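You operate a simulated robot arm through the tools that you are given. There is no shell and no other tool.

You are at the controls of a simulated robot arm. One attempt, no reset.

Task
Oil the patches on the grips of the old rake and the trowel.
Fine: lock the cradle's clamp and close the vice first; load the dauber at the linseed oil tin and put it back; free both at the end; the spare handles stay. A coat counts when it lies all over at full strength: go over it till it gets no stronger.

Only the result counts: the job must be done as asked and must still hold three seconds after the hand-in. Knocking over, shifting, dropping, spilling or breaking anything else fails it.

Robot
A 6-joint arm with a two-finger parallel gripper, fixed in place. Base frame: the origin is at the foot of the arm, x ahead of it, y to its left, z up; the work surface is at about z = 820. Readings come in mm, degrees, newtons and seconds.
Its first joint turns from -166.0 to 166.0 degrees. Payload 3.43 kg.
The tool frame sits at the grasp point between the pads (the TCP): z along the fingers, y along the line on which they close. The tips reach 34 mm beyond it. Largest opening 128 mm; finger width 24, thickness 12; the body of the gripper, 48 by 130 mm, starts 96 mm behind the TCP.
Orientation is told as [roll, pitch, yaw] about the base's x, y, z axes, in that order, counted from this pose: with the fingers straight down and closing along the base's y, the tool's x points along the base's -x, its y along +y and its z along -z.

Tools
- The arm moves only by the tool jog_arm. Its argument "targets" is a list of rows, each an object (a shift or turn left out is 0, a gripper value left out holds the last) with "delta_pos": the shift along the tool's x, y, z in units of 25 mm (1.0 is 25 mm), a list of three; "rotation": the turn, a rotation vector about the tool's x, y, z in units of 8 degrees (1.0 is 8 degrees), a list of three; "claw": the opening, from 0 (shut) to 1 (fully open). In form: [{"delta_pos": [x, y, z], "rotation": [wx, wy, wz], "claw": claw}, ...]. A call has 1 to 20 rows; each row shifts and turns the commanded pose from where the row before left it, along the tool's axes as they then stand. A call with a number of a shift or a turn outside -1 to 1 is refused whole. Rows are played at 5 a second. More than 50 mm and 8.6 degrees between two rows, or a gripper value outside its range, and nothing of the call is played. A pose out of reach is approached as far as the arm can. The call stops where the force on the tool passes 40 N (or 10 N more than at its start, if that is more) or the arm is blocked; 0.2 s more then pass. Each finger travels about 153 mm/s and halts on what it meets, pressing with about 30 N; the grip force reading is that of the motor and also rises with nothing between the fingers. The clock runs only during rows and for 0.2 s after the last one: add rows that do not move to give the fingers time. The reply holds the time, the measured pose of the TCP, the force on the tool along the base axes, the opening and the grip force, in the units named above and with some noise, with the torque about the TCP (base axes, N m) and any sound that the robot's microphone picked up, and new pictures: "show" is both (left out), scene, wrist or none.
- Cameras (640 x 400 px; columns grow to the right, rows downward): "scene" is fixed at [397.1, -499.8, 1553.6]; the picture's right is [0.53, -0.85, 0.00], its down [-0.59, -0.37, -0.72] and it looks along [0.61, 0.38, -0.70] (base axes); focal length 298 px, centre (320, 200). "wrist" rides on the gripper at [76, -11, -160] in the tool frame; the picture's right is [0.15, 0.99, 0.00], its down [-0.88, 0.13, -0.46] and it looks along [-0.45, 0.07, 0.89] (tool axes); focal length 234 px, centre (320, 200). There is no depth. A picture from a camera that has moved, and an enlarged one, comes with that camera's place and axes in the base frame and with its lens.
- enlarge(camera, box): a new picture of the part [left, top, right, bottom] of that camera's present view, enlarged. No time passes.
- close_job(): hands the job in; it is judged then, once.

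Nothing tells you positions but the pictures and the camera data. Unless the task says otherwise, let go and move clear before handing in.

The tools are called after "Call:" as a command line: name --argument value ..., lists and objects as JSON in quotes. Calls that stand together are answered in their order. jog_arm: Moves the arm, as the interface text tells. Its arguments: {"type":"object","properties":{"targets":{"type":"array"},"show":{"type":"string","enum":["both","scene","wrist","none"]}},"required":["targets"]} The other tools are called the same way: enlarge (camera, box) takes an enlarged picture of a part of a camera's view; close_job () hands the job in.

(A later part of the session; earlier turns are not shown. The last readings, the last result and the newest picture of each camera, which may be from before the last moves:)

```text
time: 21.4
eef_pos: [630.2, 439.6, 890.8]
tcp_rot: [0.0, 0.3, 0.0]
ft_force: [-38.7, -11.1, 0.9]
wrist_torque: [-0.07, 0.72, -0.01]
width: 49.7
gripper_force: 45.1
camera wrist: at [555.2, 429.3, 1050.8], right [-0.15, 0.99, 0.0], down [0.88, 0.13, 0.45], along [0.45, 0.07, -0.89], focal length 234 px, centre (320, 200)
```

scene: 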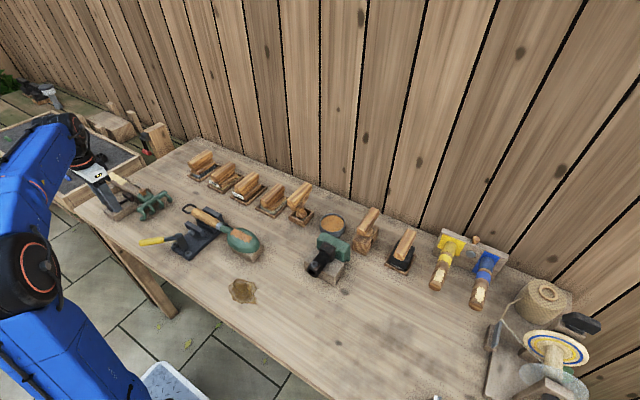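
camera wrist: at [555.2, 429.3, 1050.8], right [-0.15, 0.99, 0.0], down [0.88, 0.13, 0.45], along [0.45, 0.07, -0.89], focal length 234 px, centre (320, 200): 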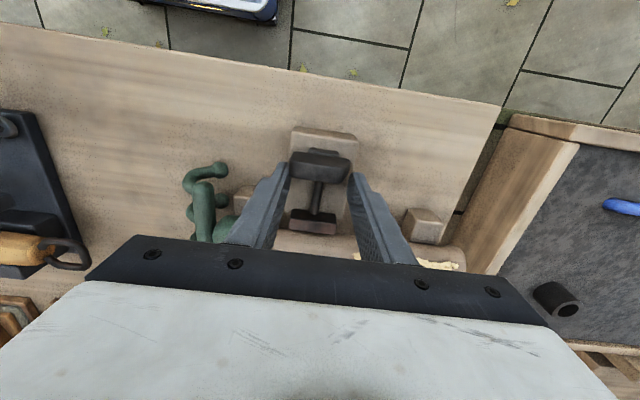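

It advanced to 12 mm and force rose again, so it's seating or at a second detent. One more gentle nudge to tell which.

Call:
jog_arm --targets '[{"delta_pos": [-0.02, 0, 0]}, {"delta_pos": [-0.02, 0, 0]}, {"delta_pos": [-0.02, 0, 0]}]' --show "wrist"

Call:
enlarge --camera "wrist" --box '[230, 120, 410, 260]'

Call:
enlarge --camera "scene" --box '[85, 165, 165, 225]'

```text
time: 22.2
eef_pos: [632.4, 440.2, 891.5]
tcp_rot: [0.0, -0.1, 0.1]
ft_force: [-36.8, -9.0, 10.1]
wrist_torque: [-0.87, 0.51, 0.02]
width: 49.8
gripper_force: 44.5
camera wrist: at [557.9, 429.0, 1050.3], right [-0.15, 0.99, 0.0], down [0.88, 0.13, 0.46], along [0.45, 0.07, -0.89], focal length 234 px, centre (320, 200)
```

wrist: 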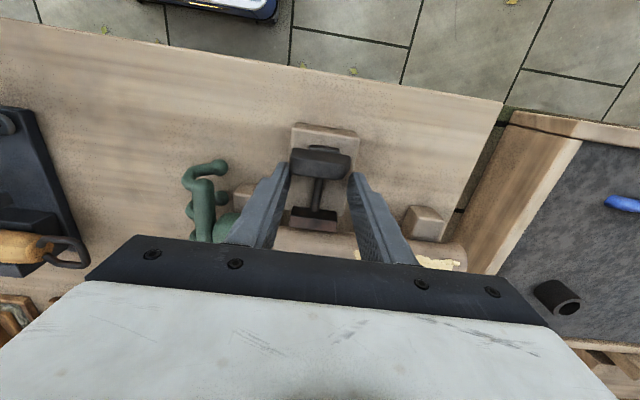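

```text
2.86 times, centred on (320, 190) of wrist
camera zoom: at [557.9, 429.0, 1050.3], right [-0.15, 0.99, 0.0], down [0.88, 0.13, 0.46], along [0.45, 0.07, -0.89], focal length 669 px, centre (320, 229)
```

zoom: 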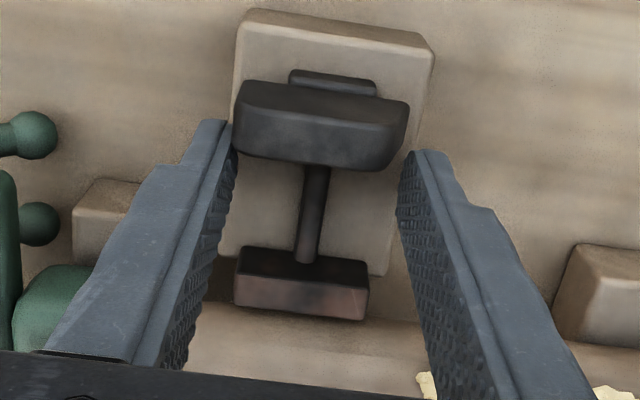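

```text
6.67 times, centred on (125, 195) of scene
camera zoom: at [397.1, -499.8, 1553.6], right [0.53, -0.85, 0.0], down [-0.59, -0.37, -0.72], along [0.61, 0.38, -0.7], focal length 1986 px, centre (1620, 233)
```

zoom: 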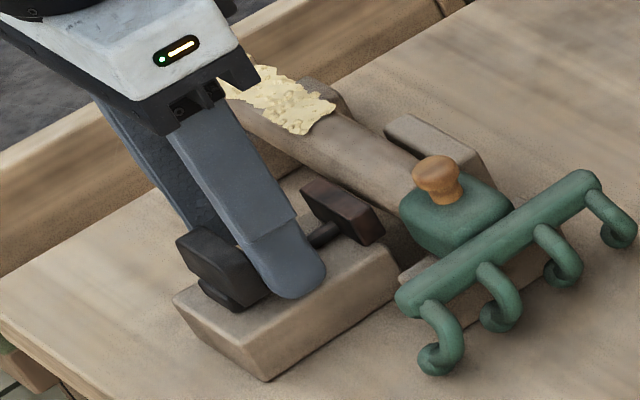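

Comparing carefully, the handle's place on its block hasn't changed — my fingers slipped along it instead. I'll let go, rise clear and study the mechanism.

Call:
jog_arm --targets '[{"claw": 0.6}, {}, {"delta_pos": [0, 0, -1]}, {"delta_pos": [0, 0, -1]}, {"delta_pos": [0.6, 0, -1]}, {"delta_pos": [1, 0, -1]}, {"delta_pos": [1, 0, 0]}, {"delta_pos": [1, 0, 0]}, {"delta_pos": [1, 0, 0]}, {}]'

Call:
enlarge --camera "scene" --box '[95, 175, 145, 225]'

Call:
enlarge --camera "scene" --box '[100, 185, 132, 215]'

```text
time: 24.4
eef_pos: [518.7, 441.5, 992.5]
tcp_rot: [0.0, 0.1, 0.2]
ft_force: [0.4, -0.4, 0.3]
wrist_torque: [-0.02, -0.02, 0.02]
width: 76.7
gripper_force: 0.0
camera wrist: at [443.2, 430.3, 1151.8], right [-0.15, 0.99, 0.0], down [0.88, 0.13, 0.45], along [0.45, 0.07, -0.89], focal length 234 px, centre (320, 200)
```

scene: 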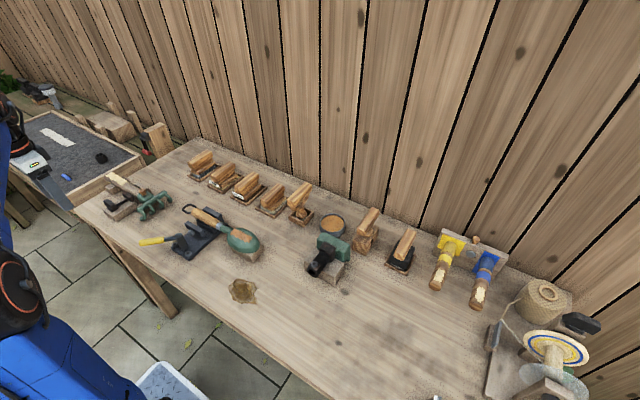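
wrist: 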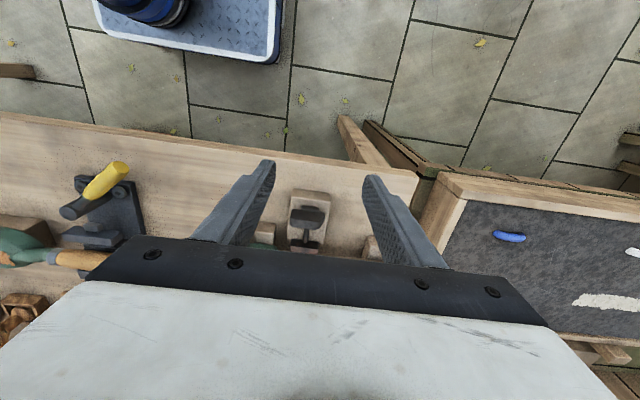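

```text
8.00 times, centred on (120, 200) of scene
camera zoom: at [397.1, -499.8, 1553.6], right [0.53, -0.85, 0.0], down [-0.59, -0.37, -0.72], along [0.61, 0.38, -0.7], focal length 2383 px, centre (1920, 200)
```

zoom: 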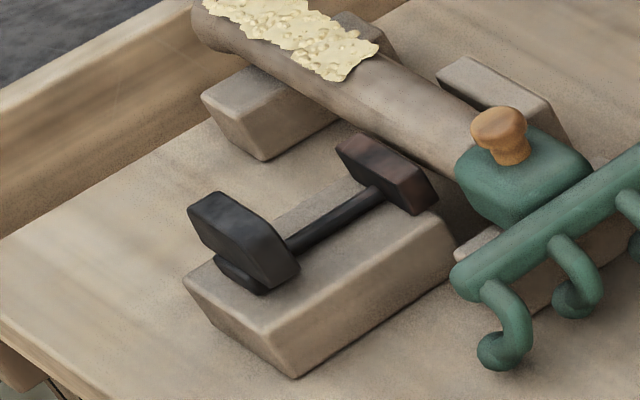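

```text
13.33 times, centred on (116, 200) of scene
camera zoom: at [397.1, -499.8, 1553.6], right [0.53, -0.85, 0.0], down [-0.59, -0.37, -0.72], along [0.61, 0.38, -0.7], focal length 3972 px, centre (3040, 200)
```

zoom: 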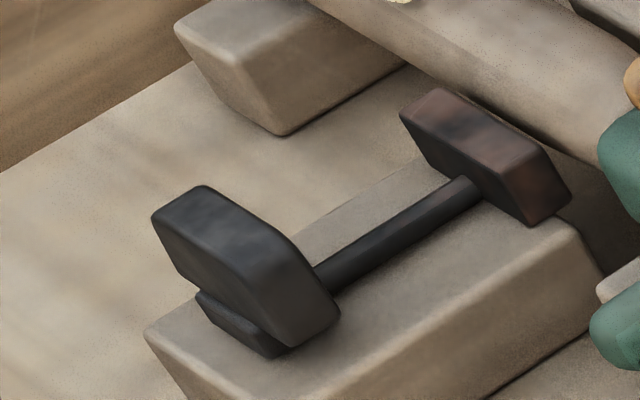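

The clamp hasn't moved: a handle bar on a small foot, a square rod and a jaw pad facing the rake shaft. I'll look straight down on the pad-to-shaft gap to learn the travel.

Call:
jog_arm --targets '[{"delta_pos": [-1, 0, -0.2], "claw": 1}, {"delta_pos": [-1, 0, 0]}, {"delta_pos": [-1, 0, 0]}, {"delta_pos": [-1, 0, 0]}, {"delta_pos": [-1, 0, 0]}, {"delta_pos": [-1, 0, 0]}, {"delta_pos": [-1, 0, 0]}, {"delta_pos": [-1, 0, 0.2]}, {"delta_pos": [-1, 0, 0.4]}, {"delta_pos": [-0.5, 0, 0.6]}, {}]' --show "wrist"

Call:
enlarge --camera "wrist" --box '[240, 0, 460, 150]'

Call:
enlarge --camera "wrist" --box '[280, 20, 380, 120]'

```text
time: 26.8
eef_pos: [759.3, 439.0, 965.5]
tcp_rot: [0.0, 0.1, 0.2]
ft_force: [-0.7, 0.0, -0.2]
wrist_torque: [-0.03, -0.02, 0.02]
width: 128.2
gripper_force: 0.0
camera wrist: at [684.4, 429.0, 1125.6], right [-0.15, 0.99, 0.0], down [0.88, 0.13, 0.45], along [0.45, 0.07, -0.89], focal length 234 px, centre (320, 200)
```

wrist: 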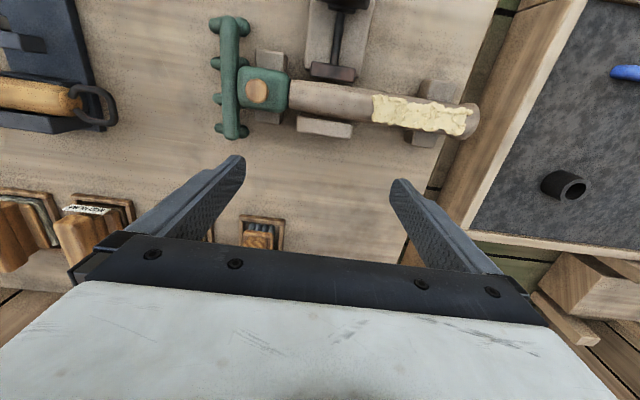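

```text
2.67 times, centred on (350, 75) of wrist
camera zoom: at [684.4, 429.0, 1125.6], right [-0.15, 0.99, 0.0], down [0.88, 0.13, 0.45], along [0.45, 0.07, -0.89], focal length 624 px, centre (240, 533)
```

zoom: 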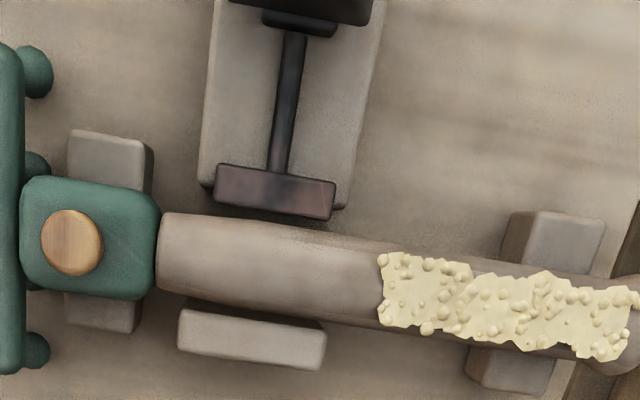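

```text
4.00 times, centred on (330, 70) of wrist
camera zoom: at [684.4, 429.0, 1125.6], right [-0.15, 0.99, 0.0], down [0.88, 0.13, 0.45], along [0.45, 0.07, -0.89], focal length 937 px, centre (280, 720)
```

zoom: 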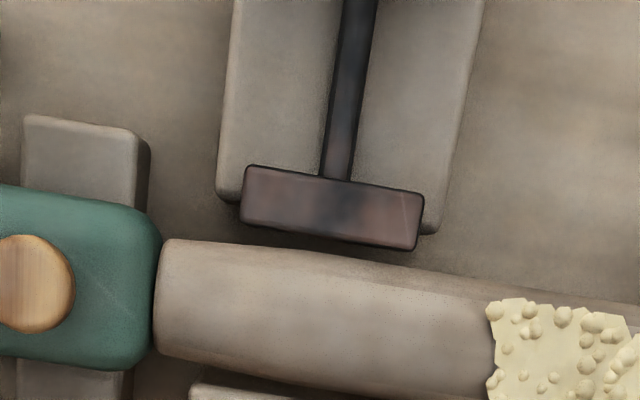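

The pad stands about 3 mm off the shaft, and the clamp is a T-shaped piece on its block. I'll grip the handle again and feel out which direction it's free to move with tiny test moves.

Call:
jog_arm --targets '[{"delta_pos": [0.9, 0, -0.4], "claw": 0.6}, {"delta_pos": [0.95, 0, 0]}, {"delta_pos": [0.95, 0, 0]}, {"delta_pos": [0.95, 0, 0]}, {"delta_pos": [0.95, 0, 0]}, {"delta_pos": [0.98, 0, 0]}, {"delta_pos": [0, 0, 1]}, {"delta_pos": [0, 0, 1]}, {"delta_pos": [0, 0, 0.96]}, {"delta_pos": [0, 0, 0.4]}, {}, {"claw": 0.45}, {"claw": 0.36}, {}]' --show "wrist"

```text
time: 29.8
eef_pos: [611.8, 438.9, 891.7]
tcp_rot: [-0.1, 0.0, 0.1]
ft_force: [0.0, 11.7, -1.1]
wrist_torque: [0.84, -0.5, -0.03]
width: 49.8
gripper_force: 44.9
camera wrist: at [537.5, 429.0, 1051.0], right [-0.15, 0.99, 0.0], down [0.88, 0.13, 0.45], along [0.45, 0.07, -0.89], focal length 234 px, centre (320, 200)
```

wrist: 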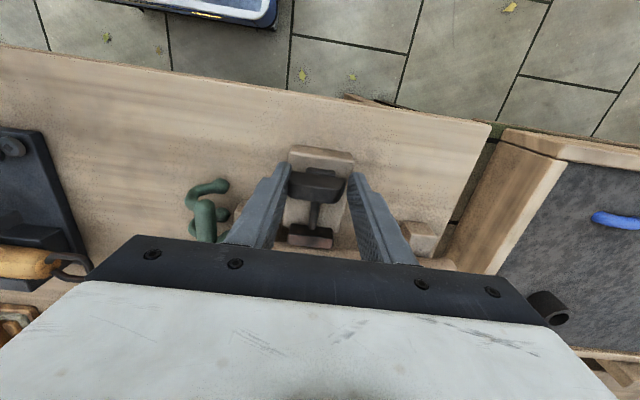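

Gripped again with the handle firmly between the pads. Now tiny test lifts and shifts.

Call:
jog_arm --targets '[{"delta_pos": [0, 0.03, 0]}, {"delta_pos": [0, 0, -0.04]}, {}]' --show "none"

Call:
jog_arm --targets '[{"delta_pos": [0, 0, 0.04]}, {"delta_pos": [0.04, 0, 0]}, {}]' --show "none"

Call:
jog_arm --targets '[{"delta_pos": [-0.04, 0, 0]}, {"rotation": [0, 0.2, 0]}, {}]' --show "none"

Call:
jog_arm --targets '[{"rotation": [0, -0.2, 0]}, {"rotation": [0.15, 0, 0]}, {}]' --show "none"

Call:
jog_arm --targets '[{"rotation": [-0.15, 0, 0]}, {"rotation": [0, 0, 0.2]}, {}]' --show "none"

Call:
jog_arm --targets '[{"rotation": [0, 0, -0.2]}, {"delta_pos": [-0.04, 0, 0]}, {}]' --show "none"

```text
time: 30.6
eef_pos: [612.3, 439.8, 892.1]
tcp_rot: [-0.2, 0.4, 0.1]
ft_force: [-25.5, -6.0, -26.9]
wrist_torque: [0.68, 0.62, -0.17]
width: 49.9
gripper_force: 44.9
```

```text
time: 31.4
eef_pos: [613.1, 439.2, 892.6]
tcp_rot: [0.1, 0.1, 0.1]
ft_force: [-14.0, -11.8, -12.9]
wrist_torque: [-0.55, 0.69, -0.15]
width: 49.9
gripper_force: 45.2
```

```text
time: 32.2
eef_pos: [614.8, 439.2, 893.4]
tcp_rot: [-0.1, 1.7, 0.1]
ft_force: [-21.1, -14.1, -1.3]
wrist_torque: [-0.83, -0.39, -0.19]
width: 50.1
gripper_force: 44.5
```

```text
time: 33.0
eef_pos: [614.8, 440.3, 892.2]
tcp_rot: [-1.1, 0.1, 0.1]
ft_force: [-13.9, -9.3, -0.9]
wrist_torque: [1.8, 0.21, -0.23]
width: 50.4
gripper_force: 45.1
```

```text
time: 33.8
eef_pos: [614.1, 440.7, 892.0]
tcp_rot: [0.0, 0.0, -1.6]
ft_force: [-4.0, -11.9, 12.7]
wrist_torque: [-1.0, -1.03, -0.03]
width: 49.9
gripper_force: 44.9
```

```text
time: 34.6
eef_pos: [614.8, 440.7, 891.6]
tcp_rot: [-0.1, 0.1, 0.1]
ft_force: [-15.0, -20.2, 0.5]
wrist_torque: [0.0, 0.05, -0.22]
width: 49.9
gripper_force: 45.1
```

Forces are highest for lift and push; twisting about the vertical gave almost no torque. I'll test a slightly larger yaw turn.

Call:
jog_arm --targets '[{"delta_pos": [0.03, -0.03, 0]}, {"rotation": [0, 0, 0.3]}, {"rotation": [0, 0, 0.3]}, {}]' --show "wrist"

Call:
enlarge --camera "wrist" --box '[230, 120, 410, 260]'

```text
time: 35.6
eef_pos: [613.4, 439.4, 892.3]
tcp_rot: [0.1, 0.1, -4.8]
ft_force: [7.9, -3.9, 18.6]
wrist_torque: [-0.56, 0.35, -0.01]
width: 49.9
gripper_force: 45.0
camera wrist: at [538.5, 435.3, 1051.4], right [-0.06, 1.0, 0.0], down [0.89, 0.06, 0.46], along [0.45, 0.03, -0.89], focal length 234 px, centre (320, 200)
```

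wrist: 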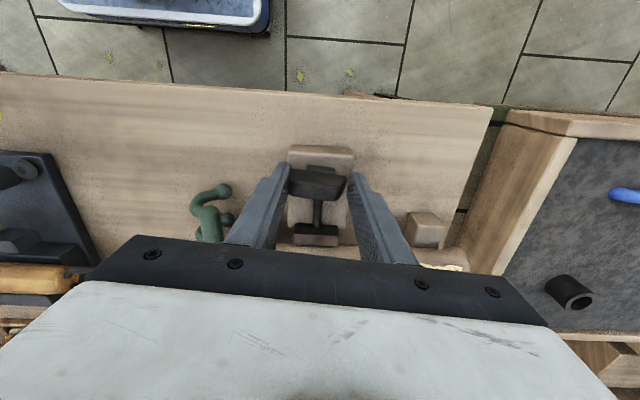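

```text
2.86 times, centred on (320, 190) of wrist
camera zoom: at [538.5, 435.3, 1051.4], right [-0.06, 1.0, 0.0], down [0.89, 0.06, 0.46], along [0.45, 0.03, -0.89], focal length 669 px, centre (320, 229)
```

zoom: 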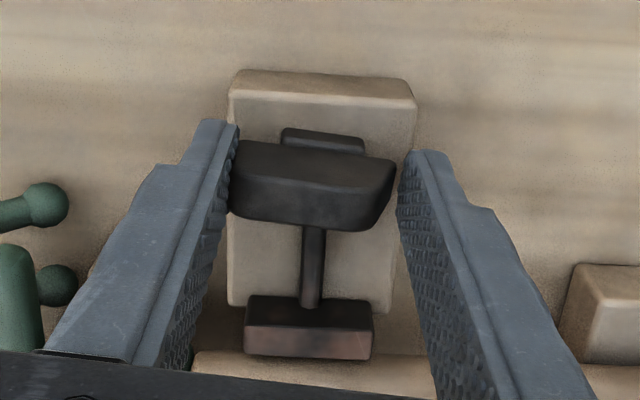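

The grip width and torque stayed unchanged while I turned it, so the handle swivels about the vertical. I'll keep turning the same way and watch the pad.

Call:
jog_arm --targets '[{"rotation": [0, 0, 0.4]}, {"rotation": [0, 0, 0.4]}, {"rotation": [0, 0, 0.4]}, {}]' --show "wrist"

Call:
enlarge --camera "wrist" --box '[230, 120, 410, 260]'

```text
time: 36.6
eef_pos: [614.3, 440.1, 892.3]
tcp_rot: [0.1, 0.1, -14.3]
ft_force: [21.5, 17.1, 24.6]
wrist_torque: [0.14, -1.13, 0.01]
width: 49.8
gripper_force: 44.7
camera wrist: at [538.8, 448.3, 1051.4], right [0.1, 0.99, 0.0], down [0.89, -0.09, 0.45], along [0.45, -0.05, -0.89], focal length 234 px, centre (320, 200)
```

wrist: 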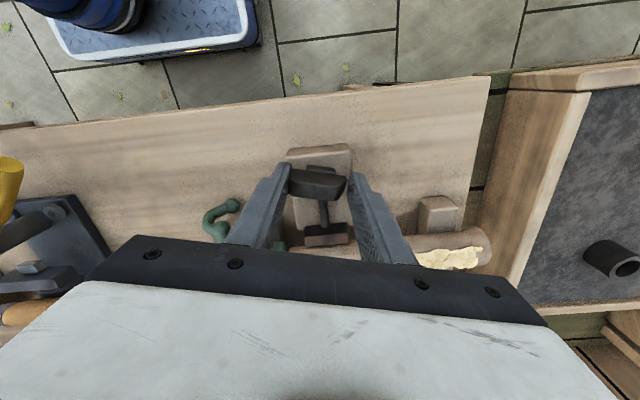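

```text
2.86 times, centred on (320, 190) of wrist
camera zoom: at [538.8, 448.3, 1051.4], right [0.1, 0.99, 0.0], down [0.89, -0.09, 0.45], along [0.45, -0.05, -0.89], focal length 669 px, centre (320, 229)
```

zoom: 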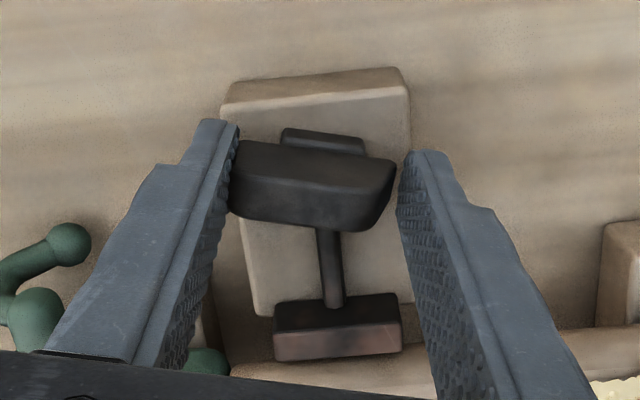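

The handle and its foot turn with my grip while the rod and pad stay, so the clamp locks by swivelling the handle. I'll re-grip slightly higher to relieve stress and keep turning.

Call:
jog_arm --targets '[{"claw": 0.5}, {"delta_pos": [0, 0, -0.24]}, {}, {"claw": 0.36}, {}, {}]' --show "none"

Call:
jog_arm --targets '[{"rotation": [0, 0, 0.5]}, {"rotation": [0, 0, 0.5]}, {"rotation": [0, 0, 0.5]}, {"rotation": [0, 0, 0.5]}, {}]' --show "both"

Call:
enlarge --camera "wrist" --box '[230, 120, 410, 260]'

Call:
enlarge --camera "scene" --box '[85, 165, 165, 225]'

```text
time: 38.0
eef_pos: [614.4, 440.3, 897.4]
tcp_rot: [0.0, 0.1, -14.4]
ft_force: [-1.0, 8.2, -2.2]
wrist_torque: [0.24, 0.05, 0.01]
width: 50.4
gripper_force: 4.1
```

```text
time: 39.2
eef_pos: [614.1, 439.4, 897.9]
tcp_rot: [-0.1, 0.1, -30.3]
ft_force: [6.2, 7.1, 4.1]
wrist_torque: [0.24, -0.3, -0.03]
width: 51.8
gripper_force: 4.5
camera wrist: at [543.8, 468.8, 1056.9], right [0.37, 0.93, 0.0], down [0.83, -0.33, 0.45], along [0.42, -0.17, -0.89], focal length 234 px, centre (320, 200)
```

scene: 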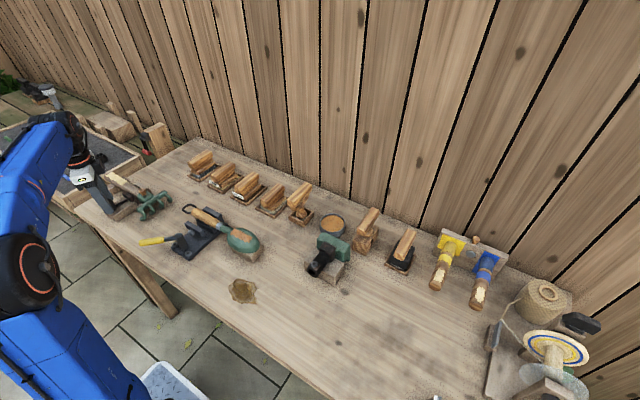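
wrist: 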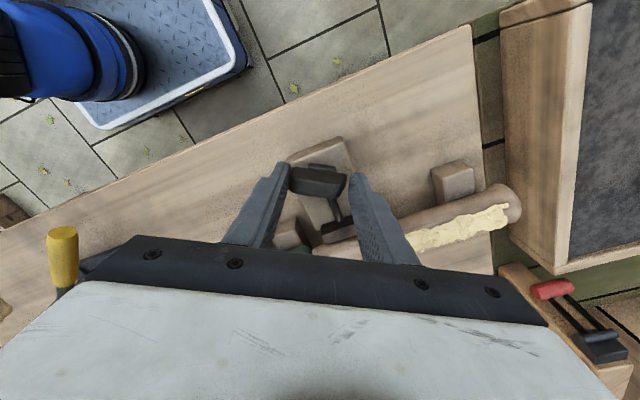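

```text
2.86 times, centred on (320, 190) of wrist
camera zoom: at [543.8, 468.8, 1056.9], right [0.37, 0.93, 0.0], down [0.83, -0.33, 0.45], along [0.42, -0.17, -0.89], focal length 669 px, centre (320, 229)
```

zoom: 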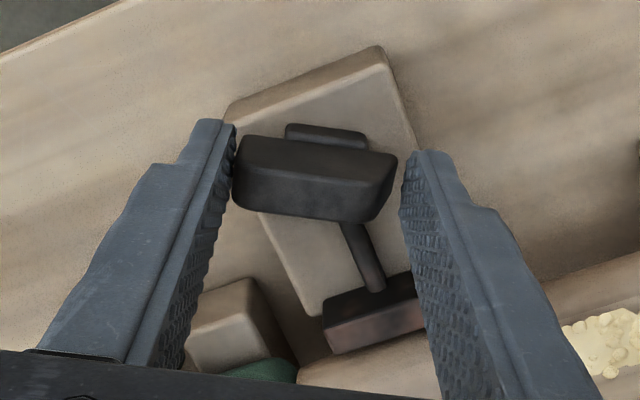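

```text
6.67 times, centred on (125, 195) of scene
camera zoom: at [397.1, -499.8, 1553.6], right [0.53, -0.85, 0.0], down [-0.59, -0.37, -0.72], along [0.61, 0.38, -0.7], focal length 1986 px, centre (1620, 233)
```

zoom: 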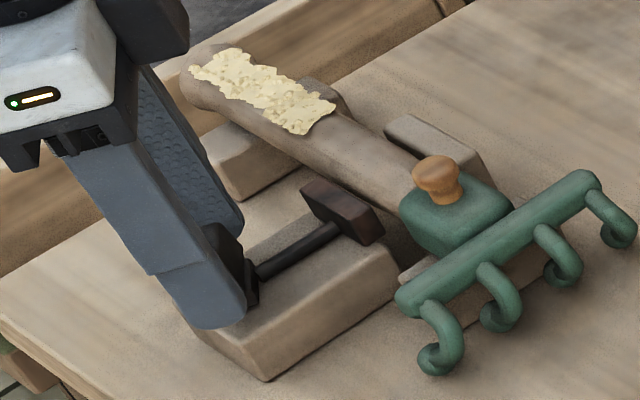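

The handle follows easily; the pad hasn't advanced yet at −30°. My tips clear the rod, so I'll keep turning toward −60°.

Call:
jog_arm --targets '[{"rotation": [0, 0, 0.6]}, {"rotation": [0, 0, 0.6]}, {"rotation": [0, 0, 0.6]}, {"rotation": [0, 0, 0.6]}, {"rotation": [0, 0, 0.6]}, {"rotation": [0, 0, 0.6]}, {}]' --show "both"

Call:
enlarge --camera "wrist" --box '[230, 120, 410, 260]'

Call:
enlarge --camera "scene" --box '[85, 165, 165, 225]'

```text
time: 40.8
eef_pos: [614.3, 439.6, 897.6]
tcp_rot: [-0.1, 0.1, -59.2]
ft_force: [7.2, 7.3, 1.0]
wrist_torque: [0.28, -0.24, 0.02]
width: 51.1
gripper_force: 4.1
camera wrist: at [567.4, 499.2, 1056.4], right [0.77, 0.63, 0.0], down [0.56, -0.69, 0.45], along [0.29, -0.35, -0.89], focal length 234 px, centre (320, 200)
```

scene: 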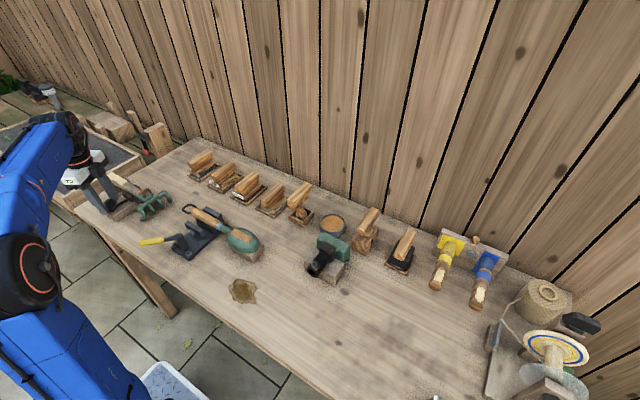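
wrist: 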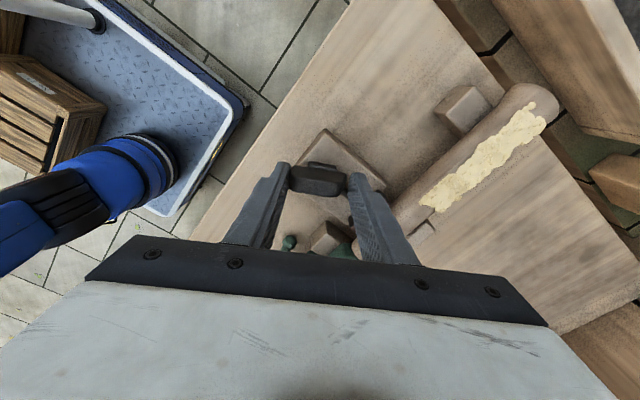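

```text
2.86 times, centred on (320, 190) of wrist
camera zoom: at [567.4, 499.2, 1056.4], right [0.77, 0.63, 0.0], down [0.56, -0.69, 0.45], along [0.29, -0.35, -0.89], focal length 669 px, centre (320, 229)
```

zoom: 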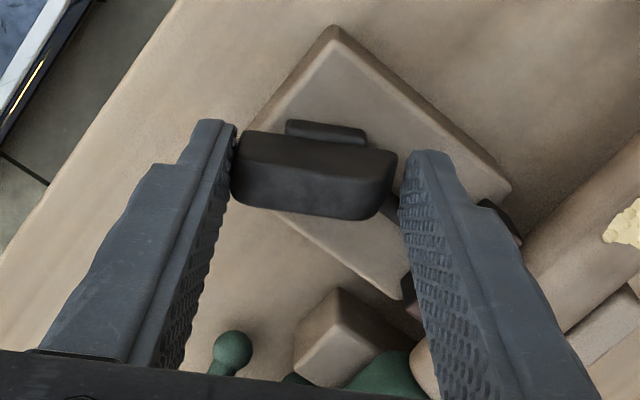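

```text
6.67 times, centred on (125, 195) of scene
camera zoom: at [397.1, -499.8, 1553.6], right [0.53, -0.85, 0.0], down [-0.59, -0.37, -0.72], along [0.61, 0.38, -0.7], focal length 1986 px, centre (1620, 233)
```

zoom: 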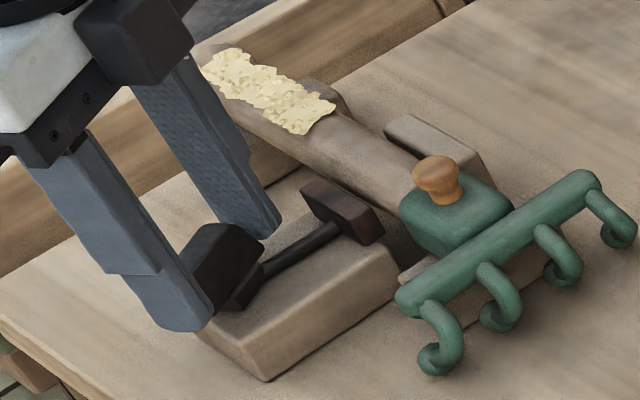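

Handle now at −60°, the pad is still in place. Continuing to −90° and watching for a click or pad motion.

Call:
jog_arm --targets '[{"rotation": [0, 0, 0.6]}, {"rotation": [0, 0, 0.6]}, {"rotation": [0, 0, 0.6]}, {"rotation": [0, 0, 0.6]}, {"rotation": [0, 0, 0.6]}, {"rotation": [0, 0, 0.6]}, {}]' --show "both"

Call:
enlarge --camera "scene" --box '[85, 165, 165, 225]'

```text
time: 42.4
eef_pos: [614.1, 439.8, 898.7]
tcp_rot: [-0.1, 0.0, -88.0]
ft_force: [11.3, -1.8, -2.2]
wrist_torque: [-0.16, -0.33, 0.0]
width: 52.7
gripper_force: 5.1
camera wrist: at [601.2, 515.6, 1056.8], right [0.98, 0.18, 0.0], down [0.16, -0.88, 0.46], along [0.08, -0.45, -0.89], focal length 234 px, centre (320, 200)
```

scene: 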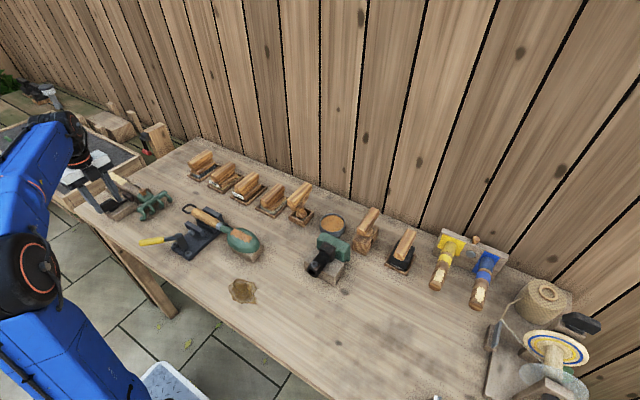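
wrist: 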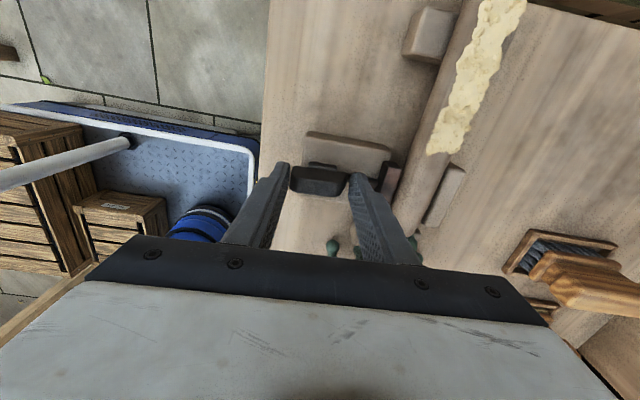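

```text
6.67 times, centred on (125, 195) of scene
camera zoom: at [397.1, -499.8, 1553.6], right [0.53, -0.85, 0.0], down [-0.59, -0.37, -0.72], along [0.61, 0.38, -0.7], focal length 1986 px, centre (1620, 233)
```

zoom: 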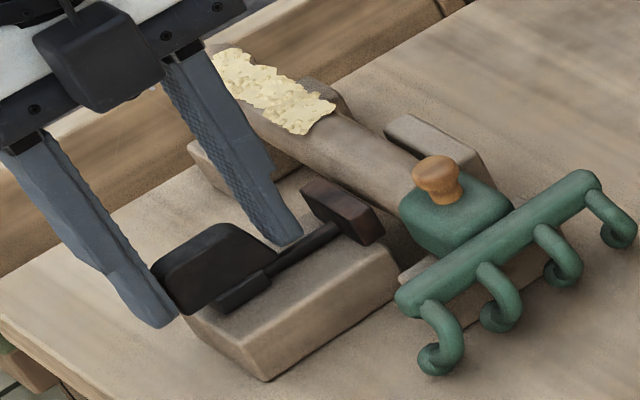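

The handle is now at −88°, in line with the rod. I'll zoom at the pad and shaft to see whether anything changed.

Call:
enlarge --camera "wrist" --box '[280, 110, 480, 260]'

Call:
enlarge --camera "scene" --box '[105, 185, 145, 215]'

```text
2.67 times, centred on (380, 185) of wrist
camera zoom: at [601.2, 515.6, 1056.8], right [0.98, 0.18, 0.0], down [0.16, -0.88, 0.46], along [0.08, -0.45, -0.89], focal length 624 px, centre (160, 240)
```

zoom: 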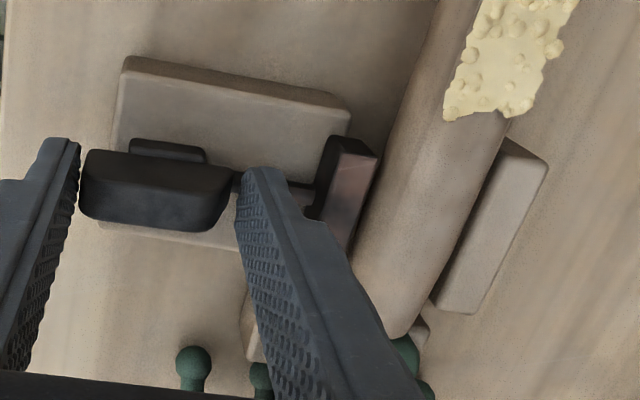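

```text
13.33 times, centred on (125, 200) of scene
camera zoom: at [397.1, -499.8, 1553.6], right [0.53, -0.85, 0.0], down [-0.59, -0.37, -0.72], along [0.61, 0.38, -0.7], focal length 3972 px, centre (2920, 200)
```

zoom: 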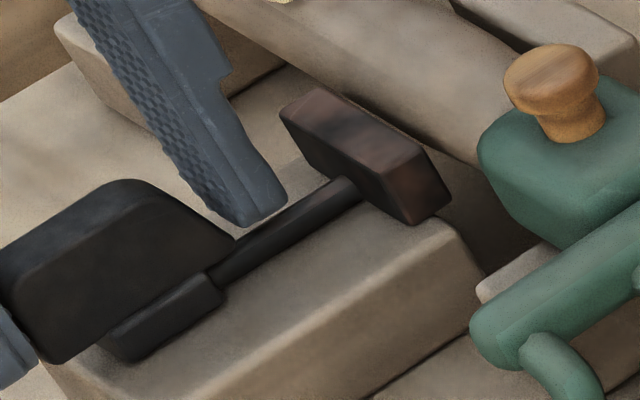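

The pad still hasn't moved. I'll turn a bit further to find a stop or click in this direction.

Call:
jog_arm --targets '[{"rotation": [0, 0, 0.4]}, {"rotation": [0, 0, 0.4]}, {"rotation": [0, 0, 0.4]}, {"rotation": [0, 0, 0.4]}, {}]' --show "wrist"

Call:
enlarge --camera "scene" --box '[95, 175, 145, 215]'

Call:
enlarge --camera "wrist" --box '[230, 110, 430, 260]'

```text
time: 43.6
eef_pos: [613.2, 439.2, 897.4]
tcp_rot: [-0.2, 0.0, -100.7]
ft_force: [14.0, 3.6, 1.2]
wrist_torque: [0.09, -0.47, 0.2]
width: 53.7
gripper_force: 7.2
camera wrist: at [618.4, 516.9, 1057.0], right [1.0, -0.04, 0.0], down [-0.04, -0.89, 0.46], along [-0.02, -0.46, -0.89], focal length 234 px, centre (320, 200)
```

wrist: 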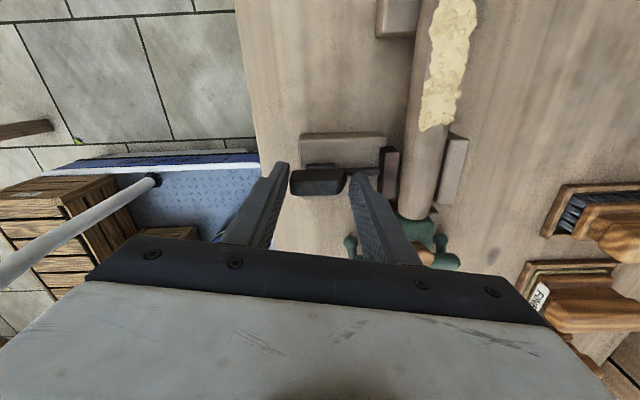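

```text
10.00 times, centred on (120, 195) of scene
camera zoom: at [397.1, -499.8, 1553.6], right [0.53, -0.85, 0.0], down [-0.59, -0.37, -0.72], along [0.61, 0.38, -0.7], focal length 2979 px, centre (2320, 250)
```

zoom: 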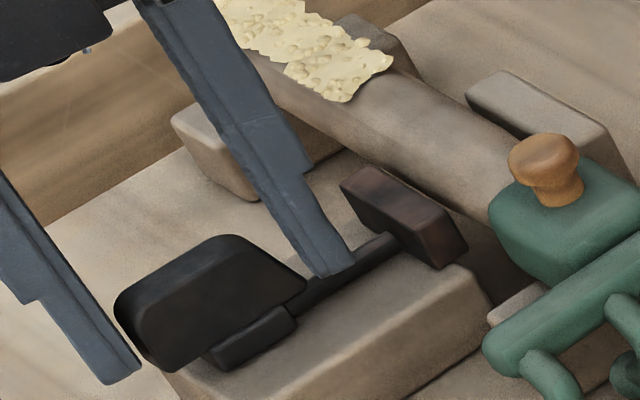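

```text
2.67 times, centred on (330, 185) of wrist
camera zoom: at [618.4, 516.9, 1057.0], right [1.0, -0.04, 0.0], down [-0.04, -0.89, 0.46], along [-0.02, -0.46, -0.89], focal length 624 px, centre (293, 240)
```

zoom: 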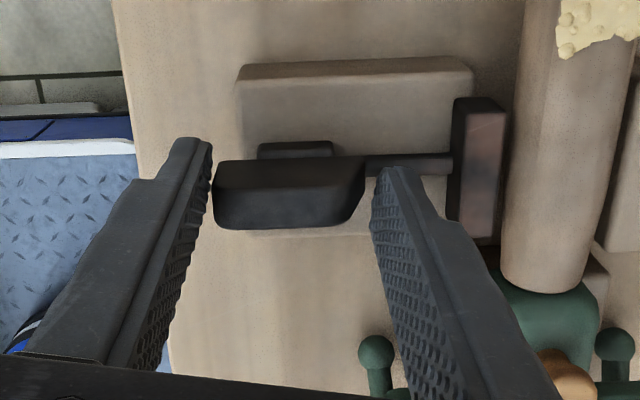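

The handle stopped at about −90° (in line with the rod) with no pad motion. I'll test whether the slide is free to move toward the rake in this state.

Call:
jog_arm --targets '[{"rotation": [0, 0, -0.5]}, {"rotation": [0, 0, -0.5]}, {}]' --show "none"

Call:
jog_arm --targets '[{"delta_pos": [0, 0.04, 0]}, {"delta_pos": [0, 0.04, 0]}, {"delta_pos": [0, 0.04, 0]}, {}]' --show "none"

```text
time: 44.4
eef_pos: [614.2, 439.4, 897.5]
tcp_rot: [-0.1, 0.0, -92.7]
ft_force: [12.6, -2.1, 0.7]
wrist_torque: [-0.25, -0.41, -0.04]
width: 53.5
gripper_force: 6.8
```

```text
time: 45.4
eef_pos: [615.7, 438.8, 898.3]
tcp_rot: [-0.3, -0.1, -92.7]
ft_force: [-21.0, -8.1, -16.0]
wrist_torque: [0.51, 0.1, 0.02]
width: 51.6
gripper_force: 44.9
```

No slide. I'll turn it back to the start angle and slightly beyond to find the other stop; that tells which end is "locked".

Call:
jog_arm --targets '[{"delta_pos": [0, -0.03, 0]}, {"rotation": [0, 0, -0.8]}, {"rotation": [0, 0, -0.8]}, {"rotation": [0, 0, -0.8]}, {"rotation": [0, 0, -0.8]}, {"rotation": [0, 0, -0.8]}, {"rotation": [0, 0, -0.8]}, {"rotation": [0, 0, -0.8]}, {"rotation": [0, 0, -0.8]}, {"rotation": [0, 0, -0.8]}, {"rotation": [0, 0, -0.8]}, {"rotation": [0, 0, -0.8]}, {"rotation": [0, 0, -0.8]}, {"rotation": [0, 0, -0.8]}, {"rotation": [0, 0, -0.8]}, {}]' --show "wrist"

Call:
jog_arm --targets '[{"rotation": [0, 0, -0.4]}, {"rotation": [0, 0, -0.4]}, {"rotation": [0, 0, -0.4]}, {}]' --show "wrist"

Call:
enlarge --camera "wrist" --box '[230, 120, 410, 260]'

```text
time: 46.8
eef_pos: [615.3, 438.4, 898.0]
tcp_rot: [-0.2, 0.1, -61.8]
ft_force: [-16.0, -2.5, 0.5]
wrist_torque: [0.02, -0.6, 0.02]
width: 51.4
gripper_force: 45.2
stopped in row 7: the force on the tool passed its limit at 41 N (the readings are from after the stop); the commanded pose is now the measured one
camera wrist: at [570.9, 502.0, 1057.2], right [0.8, 0.6, 0.0], down [0.53, -0.71, 0.45], along [0.27, -0.37, -0.89], focal length 234 px, centre (320, 200)
```

wrist: 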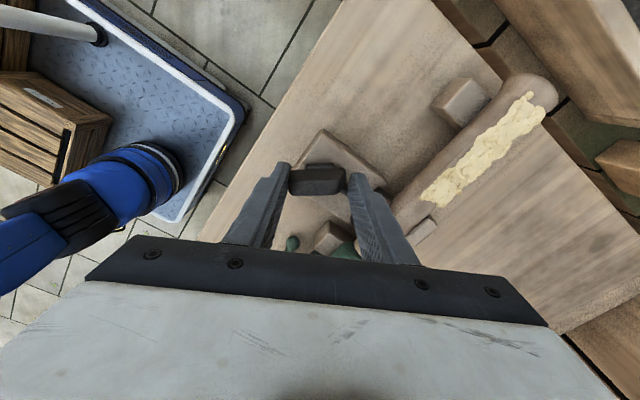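

```text
time: 47.8
eef_pos: [615.7, 439.3, 898.6]
tcp_rot: [-0.2, 0.1, -52.3]
ft_force: [-23.7, -0.7, -5.7]
wrist_torque: [0.12, 0.44, -0.01]
width: 51.4
gripper_force: 44.9
camera wrist: at [561.3, 493.6, 1057.3], right [0.69, 0.72, 0.0], down [0.64, -0.62, 0.45], along [0.33, -0.32, -0.89], focal length 234 px, centre (320, 200)
```

wrist: 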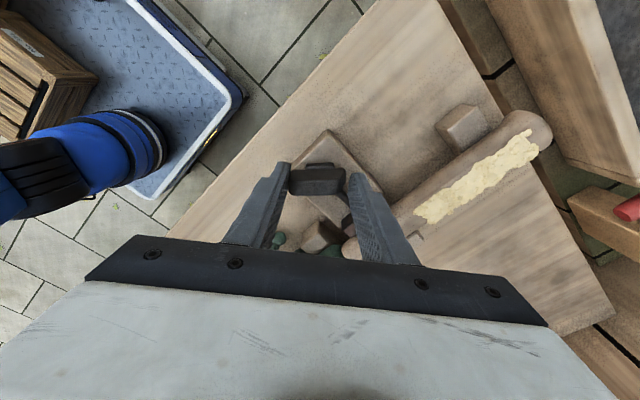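

```text
2.86 times, centred on (320, 190) of wrist
camera zoom: at [561.3, 493.6, 1057.3], right [0.69, 0.72, 0.0], down [0.64, -0.62, 0.45], along [0.33, -0.32, -0.89], focal length 669 px, centre (320, 229)
```

zoom: 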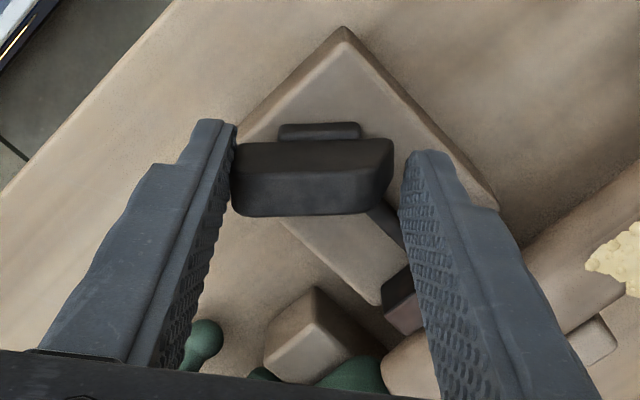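

A bit of side load built up from being off-centre; I'll recentre by about 1 mm and continue turning back toward 0° and slightly past.

Call:
jog_arm --targets '[{"delta_pos": [0.029, -0.038, 0]}, {"rotation": [0, 0, -0.6]}, {"rotation": [0, 0, -0.6]}, {"rotation": [0, 0, -0.6]}, {"rotation": [0, 0, -0.6]}, {"rotation": [0, 0, -0.6]}, {"rotation": [0, 0, -0.6]}, {"rotation": [0, 0, -0.6]}, {"rotation": [0, 0, -0.6]}, {"rotation": [0, 0, -0.6]}, {"rotation": [0, 0, -0.6]}, {"rotation": [0, 0, -0.6]}, {}]' --show "wrist"

Call:
enlarge --camera "wrist" --box '[230, 120, 410, 260]'

```text
time: 50.6
eef_pos: [615.4, 439.0, 896.6]
tcp_rot: [0.0, 0.2, 0.5]
ft_force: [2.3, 7.0, 1.4]
wrist_torque: [0.55, -0.06, -1.26]
width: 49.9
gripper_force: 44.7
camera wrist: at [540.3, 428.6, 1056.2], right [-0.16, 0.99, 0.0], down [0.88, 0.14, 0.45], along [0.45, 0.07, -0.89], focal length 234 px, centre (320, 200)
```

wrist: 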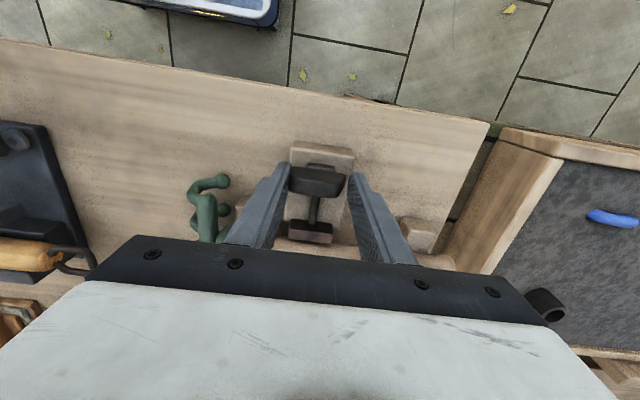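

```text
2.86 times, centred on (320, 190) of wrist
camera zoom: at [540.3, 428.6, 1056.2], right [-0.16, 0.99, 0.0], down [0.88, 0.14, 0.45], along [0.45, 0.07, -0.89], focal length 669 px, centre (320, 229)
```

zoom: 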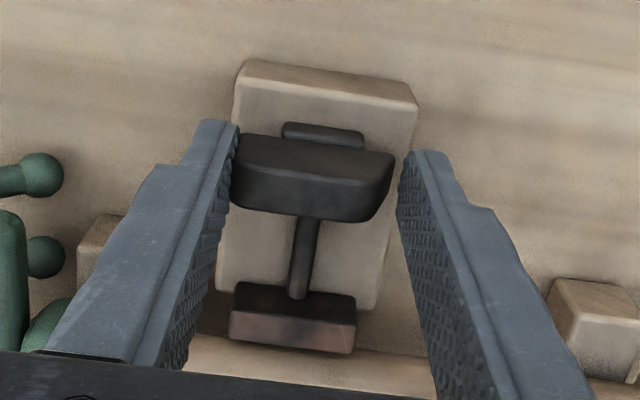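

There is a firm stop at 0° (torque −1.26 N·m) and another at −90°, so the range is a quarter turn: −90° is the locked end. I'll turn it back fully to the −90° stop.

Call:
jog_arm --targets '[{"delta_pos": [0.024, 0.01, 0], "rotation": [0, 0, 0.4]}, {"rotation": [0, 0, 0.7]}, {"rotation": [0, 0, 0.7]}, {"rotation": [0, 0, 0.7]}, {"rotation": [0, 0, 0.7]}, {"rotation": [0, 0, 0.7]}, {"rotation": [0, 0, 0.7]}, {"rotation": [0, 0, 0.7]}, {"rotation": [0, 0, 0.7]}, {"rotation": [0, 0, 0.7]}, {"rotation": [0, 0, 0.7]}, {}]' --show "none"

Call:
jog_arm --targets '[{"rotation": [0, 0, 0.6]}, {"rotation": [0, 0, 0.6]}, {"rotation": [0, 0, 0.6]}, {"rotation": [0, 0, 0.6]}, {"rotation": [0, 0, 0.6]}, {"rotation": [0, 0, 0.5]}, {}]' --show "both"

Call:
enlarge --camera "scene" --box '[95, 175, 145, 215]'

```text
time: 53.2
eef_pos: [615.0, 439.6, 897.0]
tcp_rot: [-0.1, 0.1, -58.7]
ft_force: [-5.3, -2.5, -23.7]
wrist_torque: [1.18, -0.39, -0.01]
width: 49.9
gripper_force: 45.0
```

```text
time: 54.8
eef_pos: [615.2, 439.7, 897.7]
tcp_rot: [-0.2, 0.0, -86.8]
ft_force: [3.5, 1.9, -14.0]
wrist_torque: [1.01, -0.87, -0.02]
width: 50.1
gripper_force: 44.9
camera wrist: at [600.8, 515.9, 1056.2], right [0.98, 0.2, 0.0], down [0.18, -0.87, 0.46], along [0.09, -0.45, -0.89], focal length 234 px, centre (320, 200)
```

scene: 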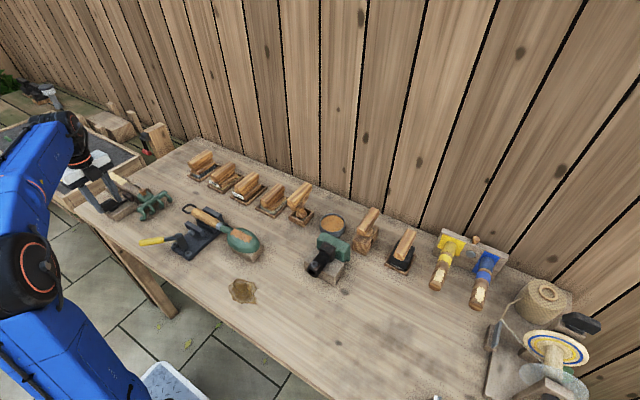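
wrist: 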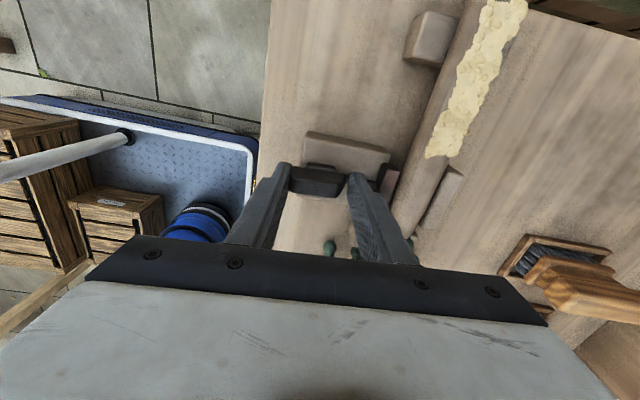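

```text
10.00 times, centred on (120, 195) of scene
camera zoom: at [397.1, -499.8, 1553.6], right [0.53, -0.85, 0.0], down [-0.59, -0.37, -0.72], along [0.61, 0.38, -0.7], focal length 2979 px, centre (2320, 250)
```

zoom: 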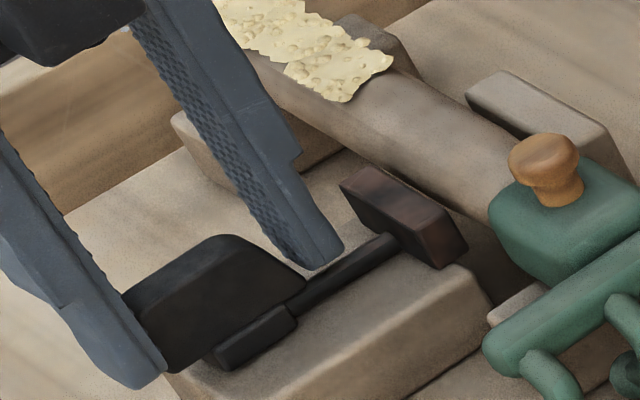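

Now at −87° with a firm grip; I'll turn the last few degrees to feel the stop.

Call:
jog_arm --targets '[{"rotation": [0, 0, 0.15]}, {"rotation": [0, 0, 0.15]}, {"rotation": [0, 0, 0.15]}, {"rotation": [0, 0, 0.15]}, {}]' --show "none"

Call:
jog_arm --targets '[{"rotation": [0, 0, 0.15]}, {"rotation": [0, 0, 0.15]}, {"rotation": [0, 0, 0.15]}, {}]' --show "wrist"

Call:
enlarge --camera "wrist" --box '[260, 110, 480, 260]'

```text
time: 56.0
eef_pos: [616.3, 439.1, 897.3]
tcp_rot: [0.0, 0.1, -91.5]
ft_force: [22.2, 19.6, 10.2]
wrist_torque: [0.45, -0.75, 1.25]
width: 50.0
gripper_force: 44.9
```

```text
time: 57.0
eef_pos: [615.2, 439.8, 898.0]
tcp_rot: [-0.2, -0.1, -95.1]
ft_force: [24.1, 1.8, 7.2]
wrist_torque: [-0.17, -1.04, 1.2]
width: 50.7
gripper_force: 44.8
camera wrist: at [611.9, 516.5, 1055.8], right [1.0, 0.06, 0.0], down [0.05, -0.89, 0.46], along [0.02, -0.46, -0.89], focal length 234 px, centre (320, 200)
```

wrist: 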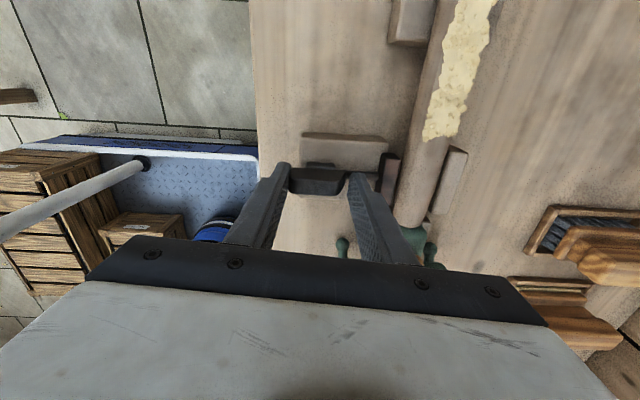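

```text
2.67 times, centred on (370, 185) of wrist
camera zoom: at [611.9, 516.5, 1055.8], right [1.0, 0.06, 0.0], down [0.05, -0.89, 0.46], along [0.02, -0.46, -0.89], focal length 624 px, centre (187, 240)
```

zoom: 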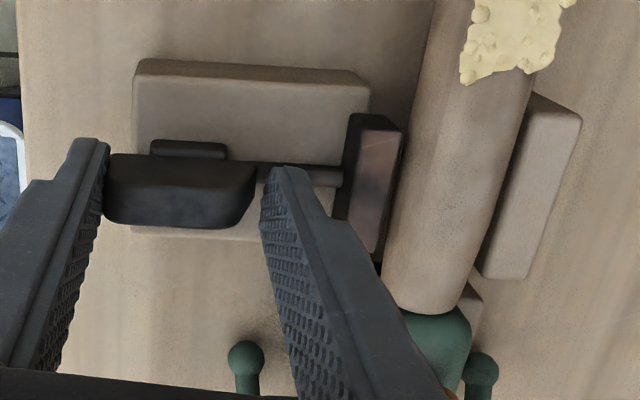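

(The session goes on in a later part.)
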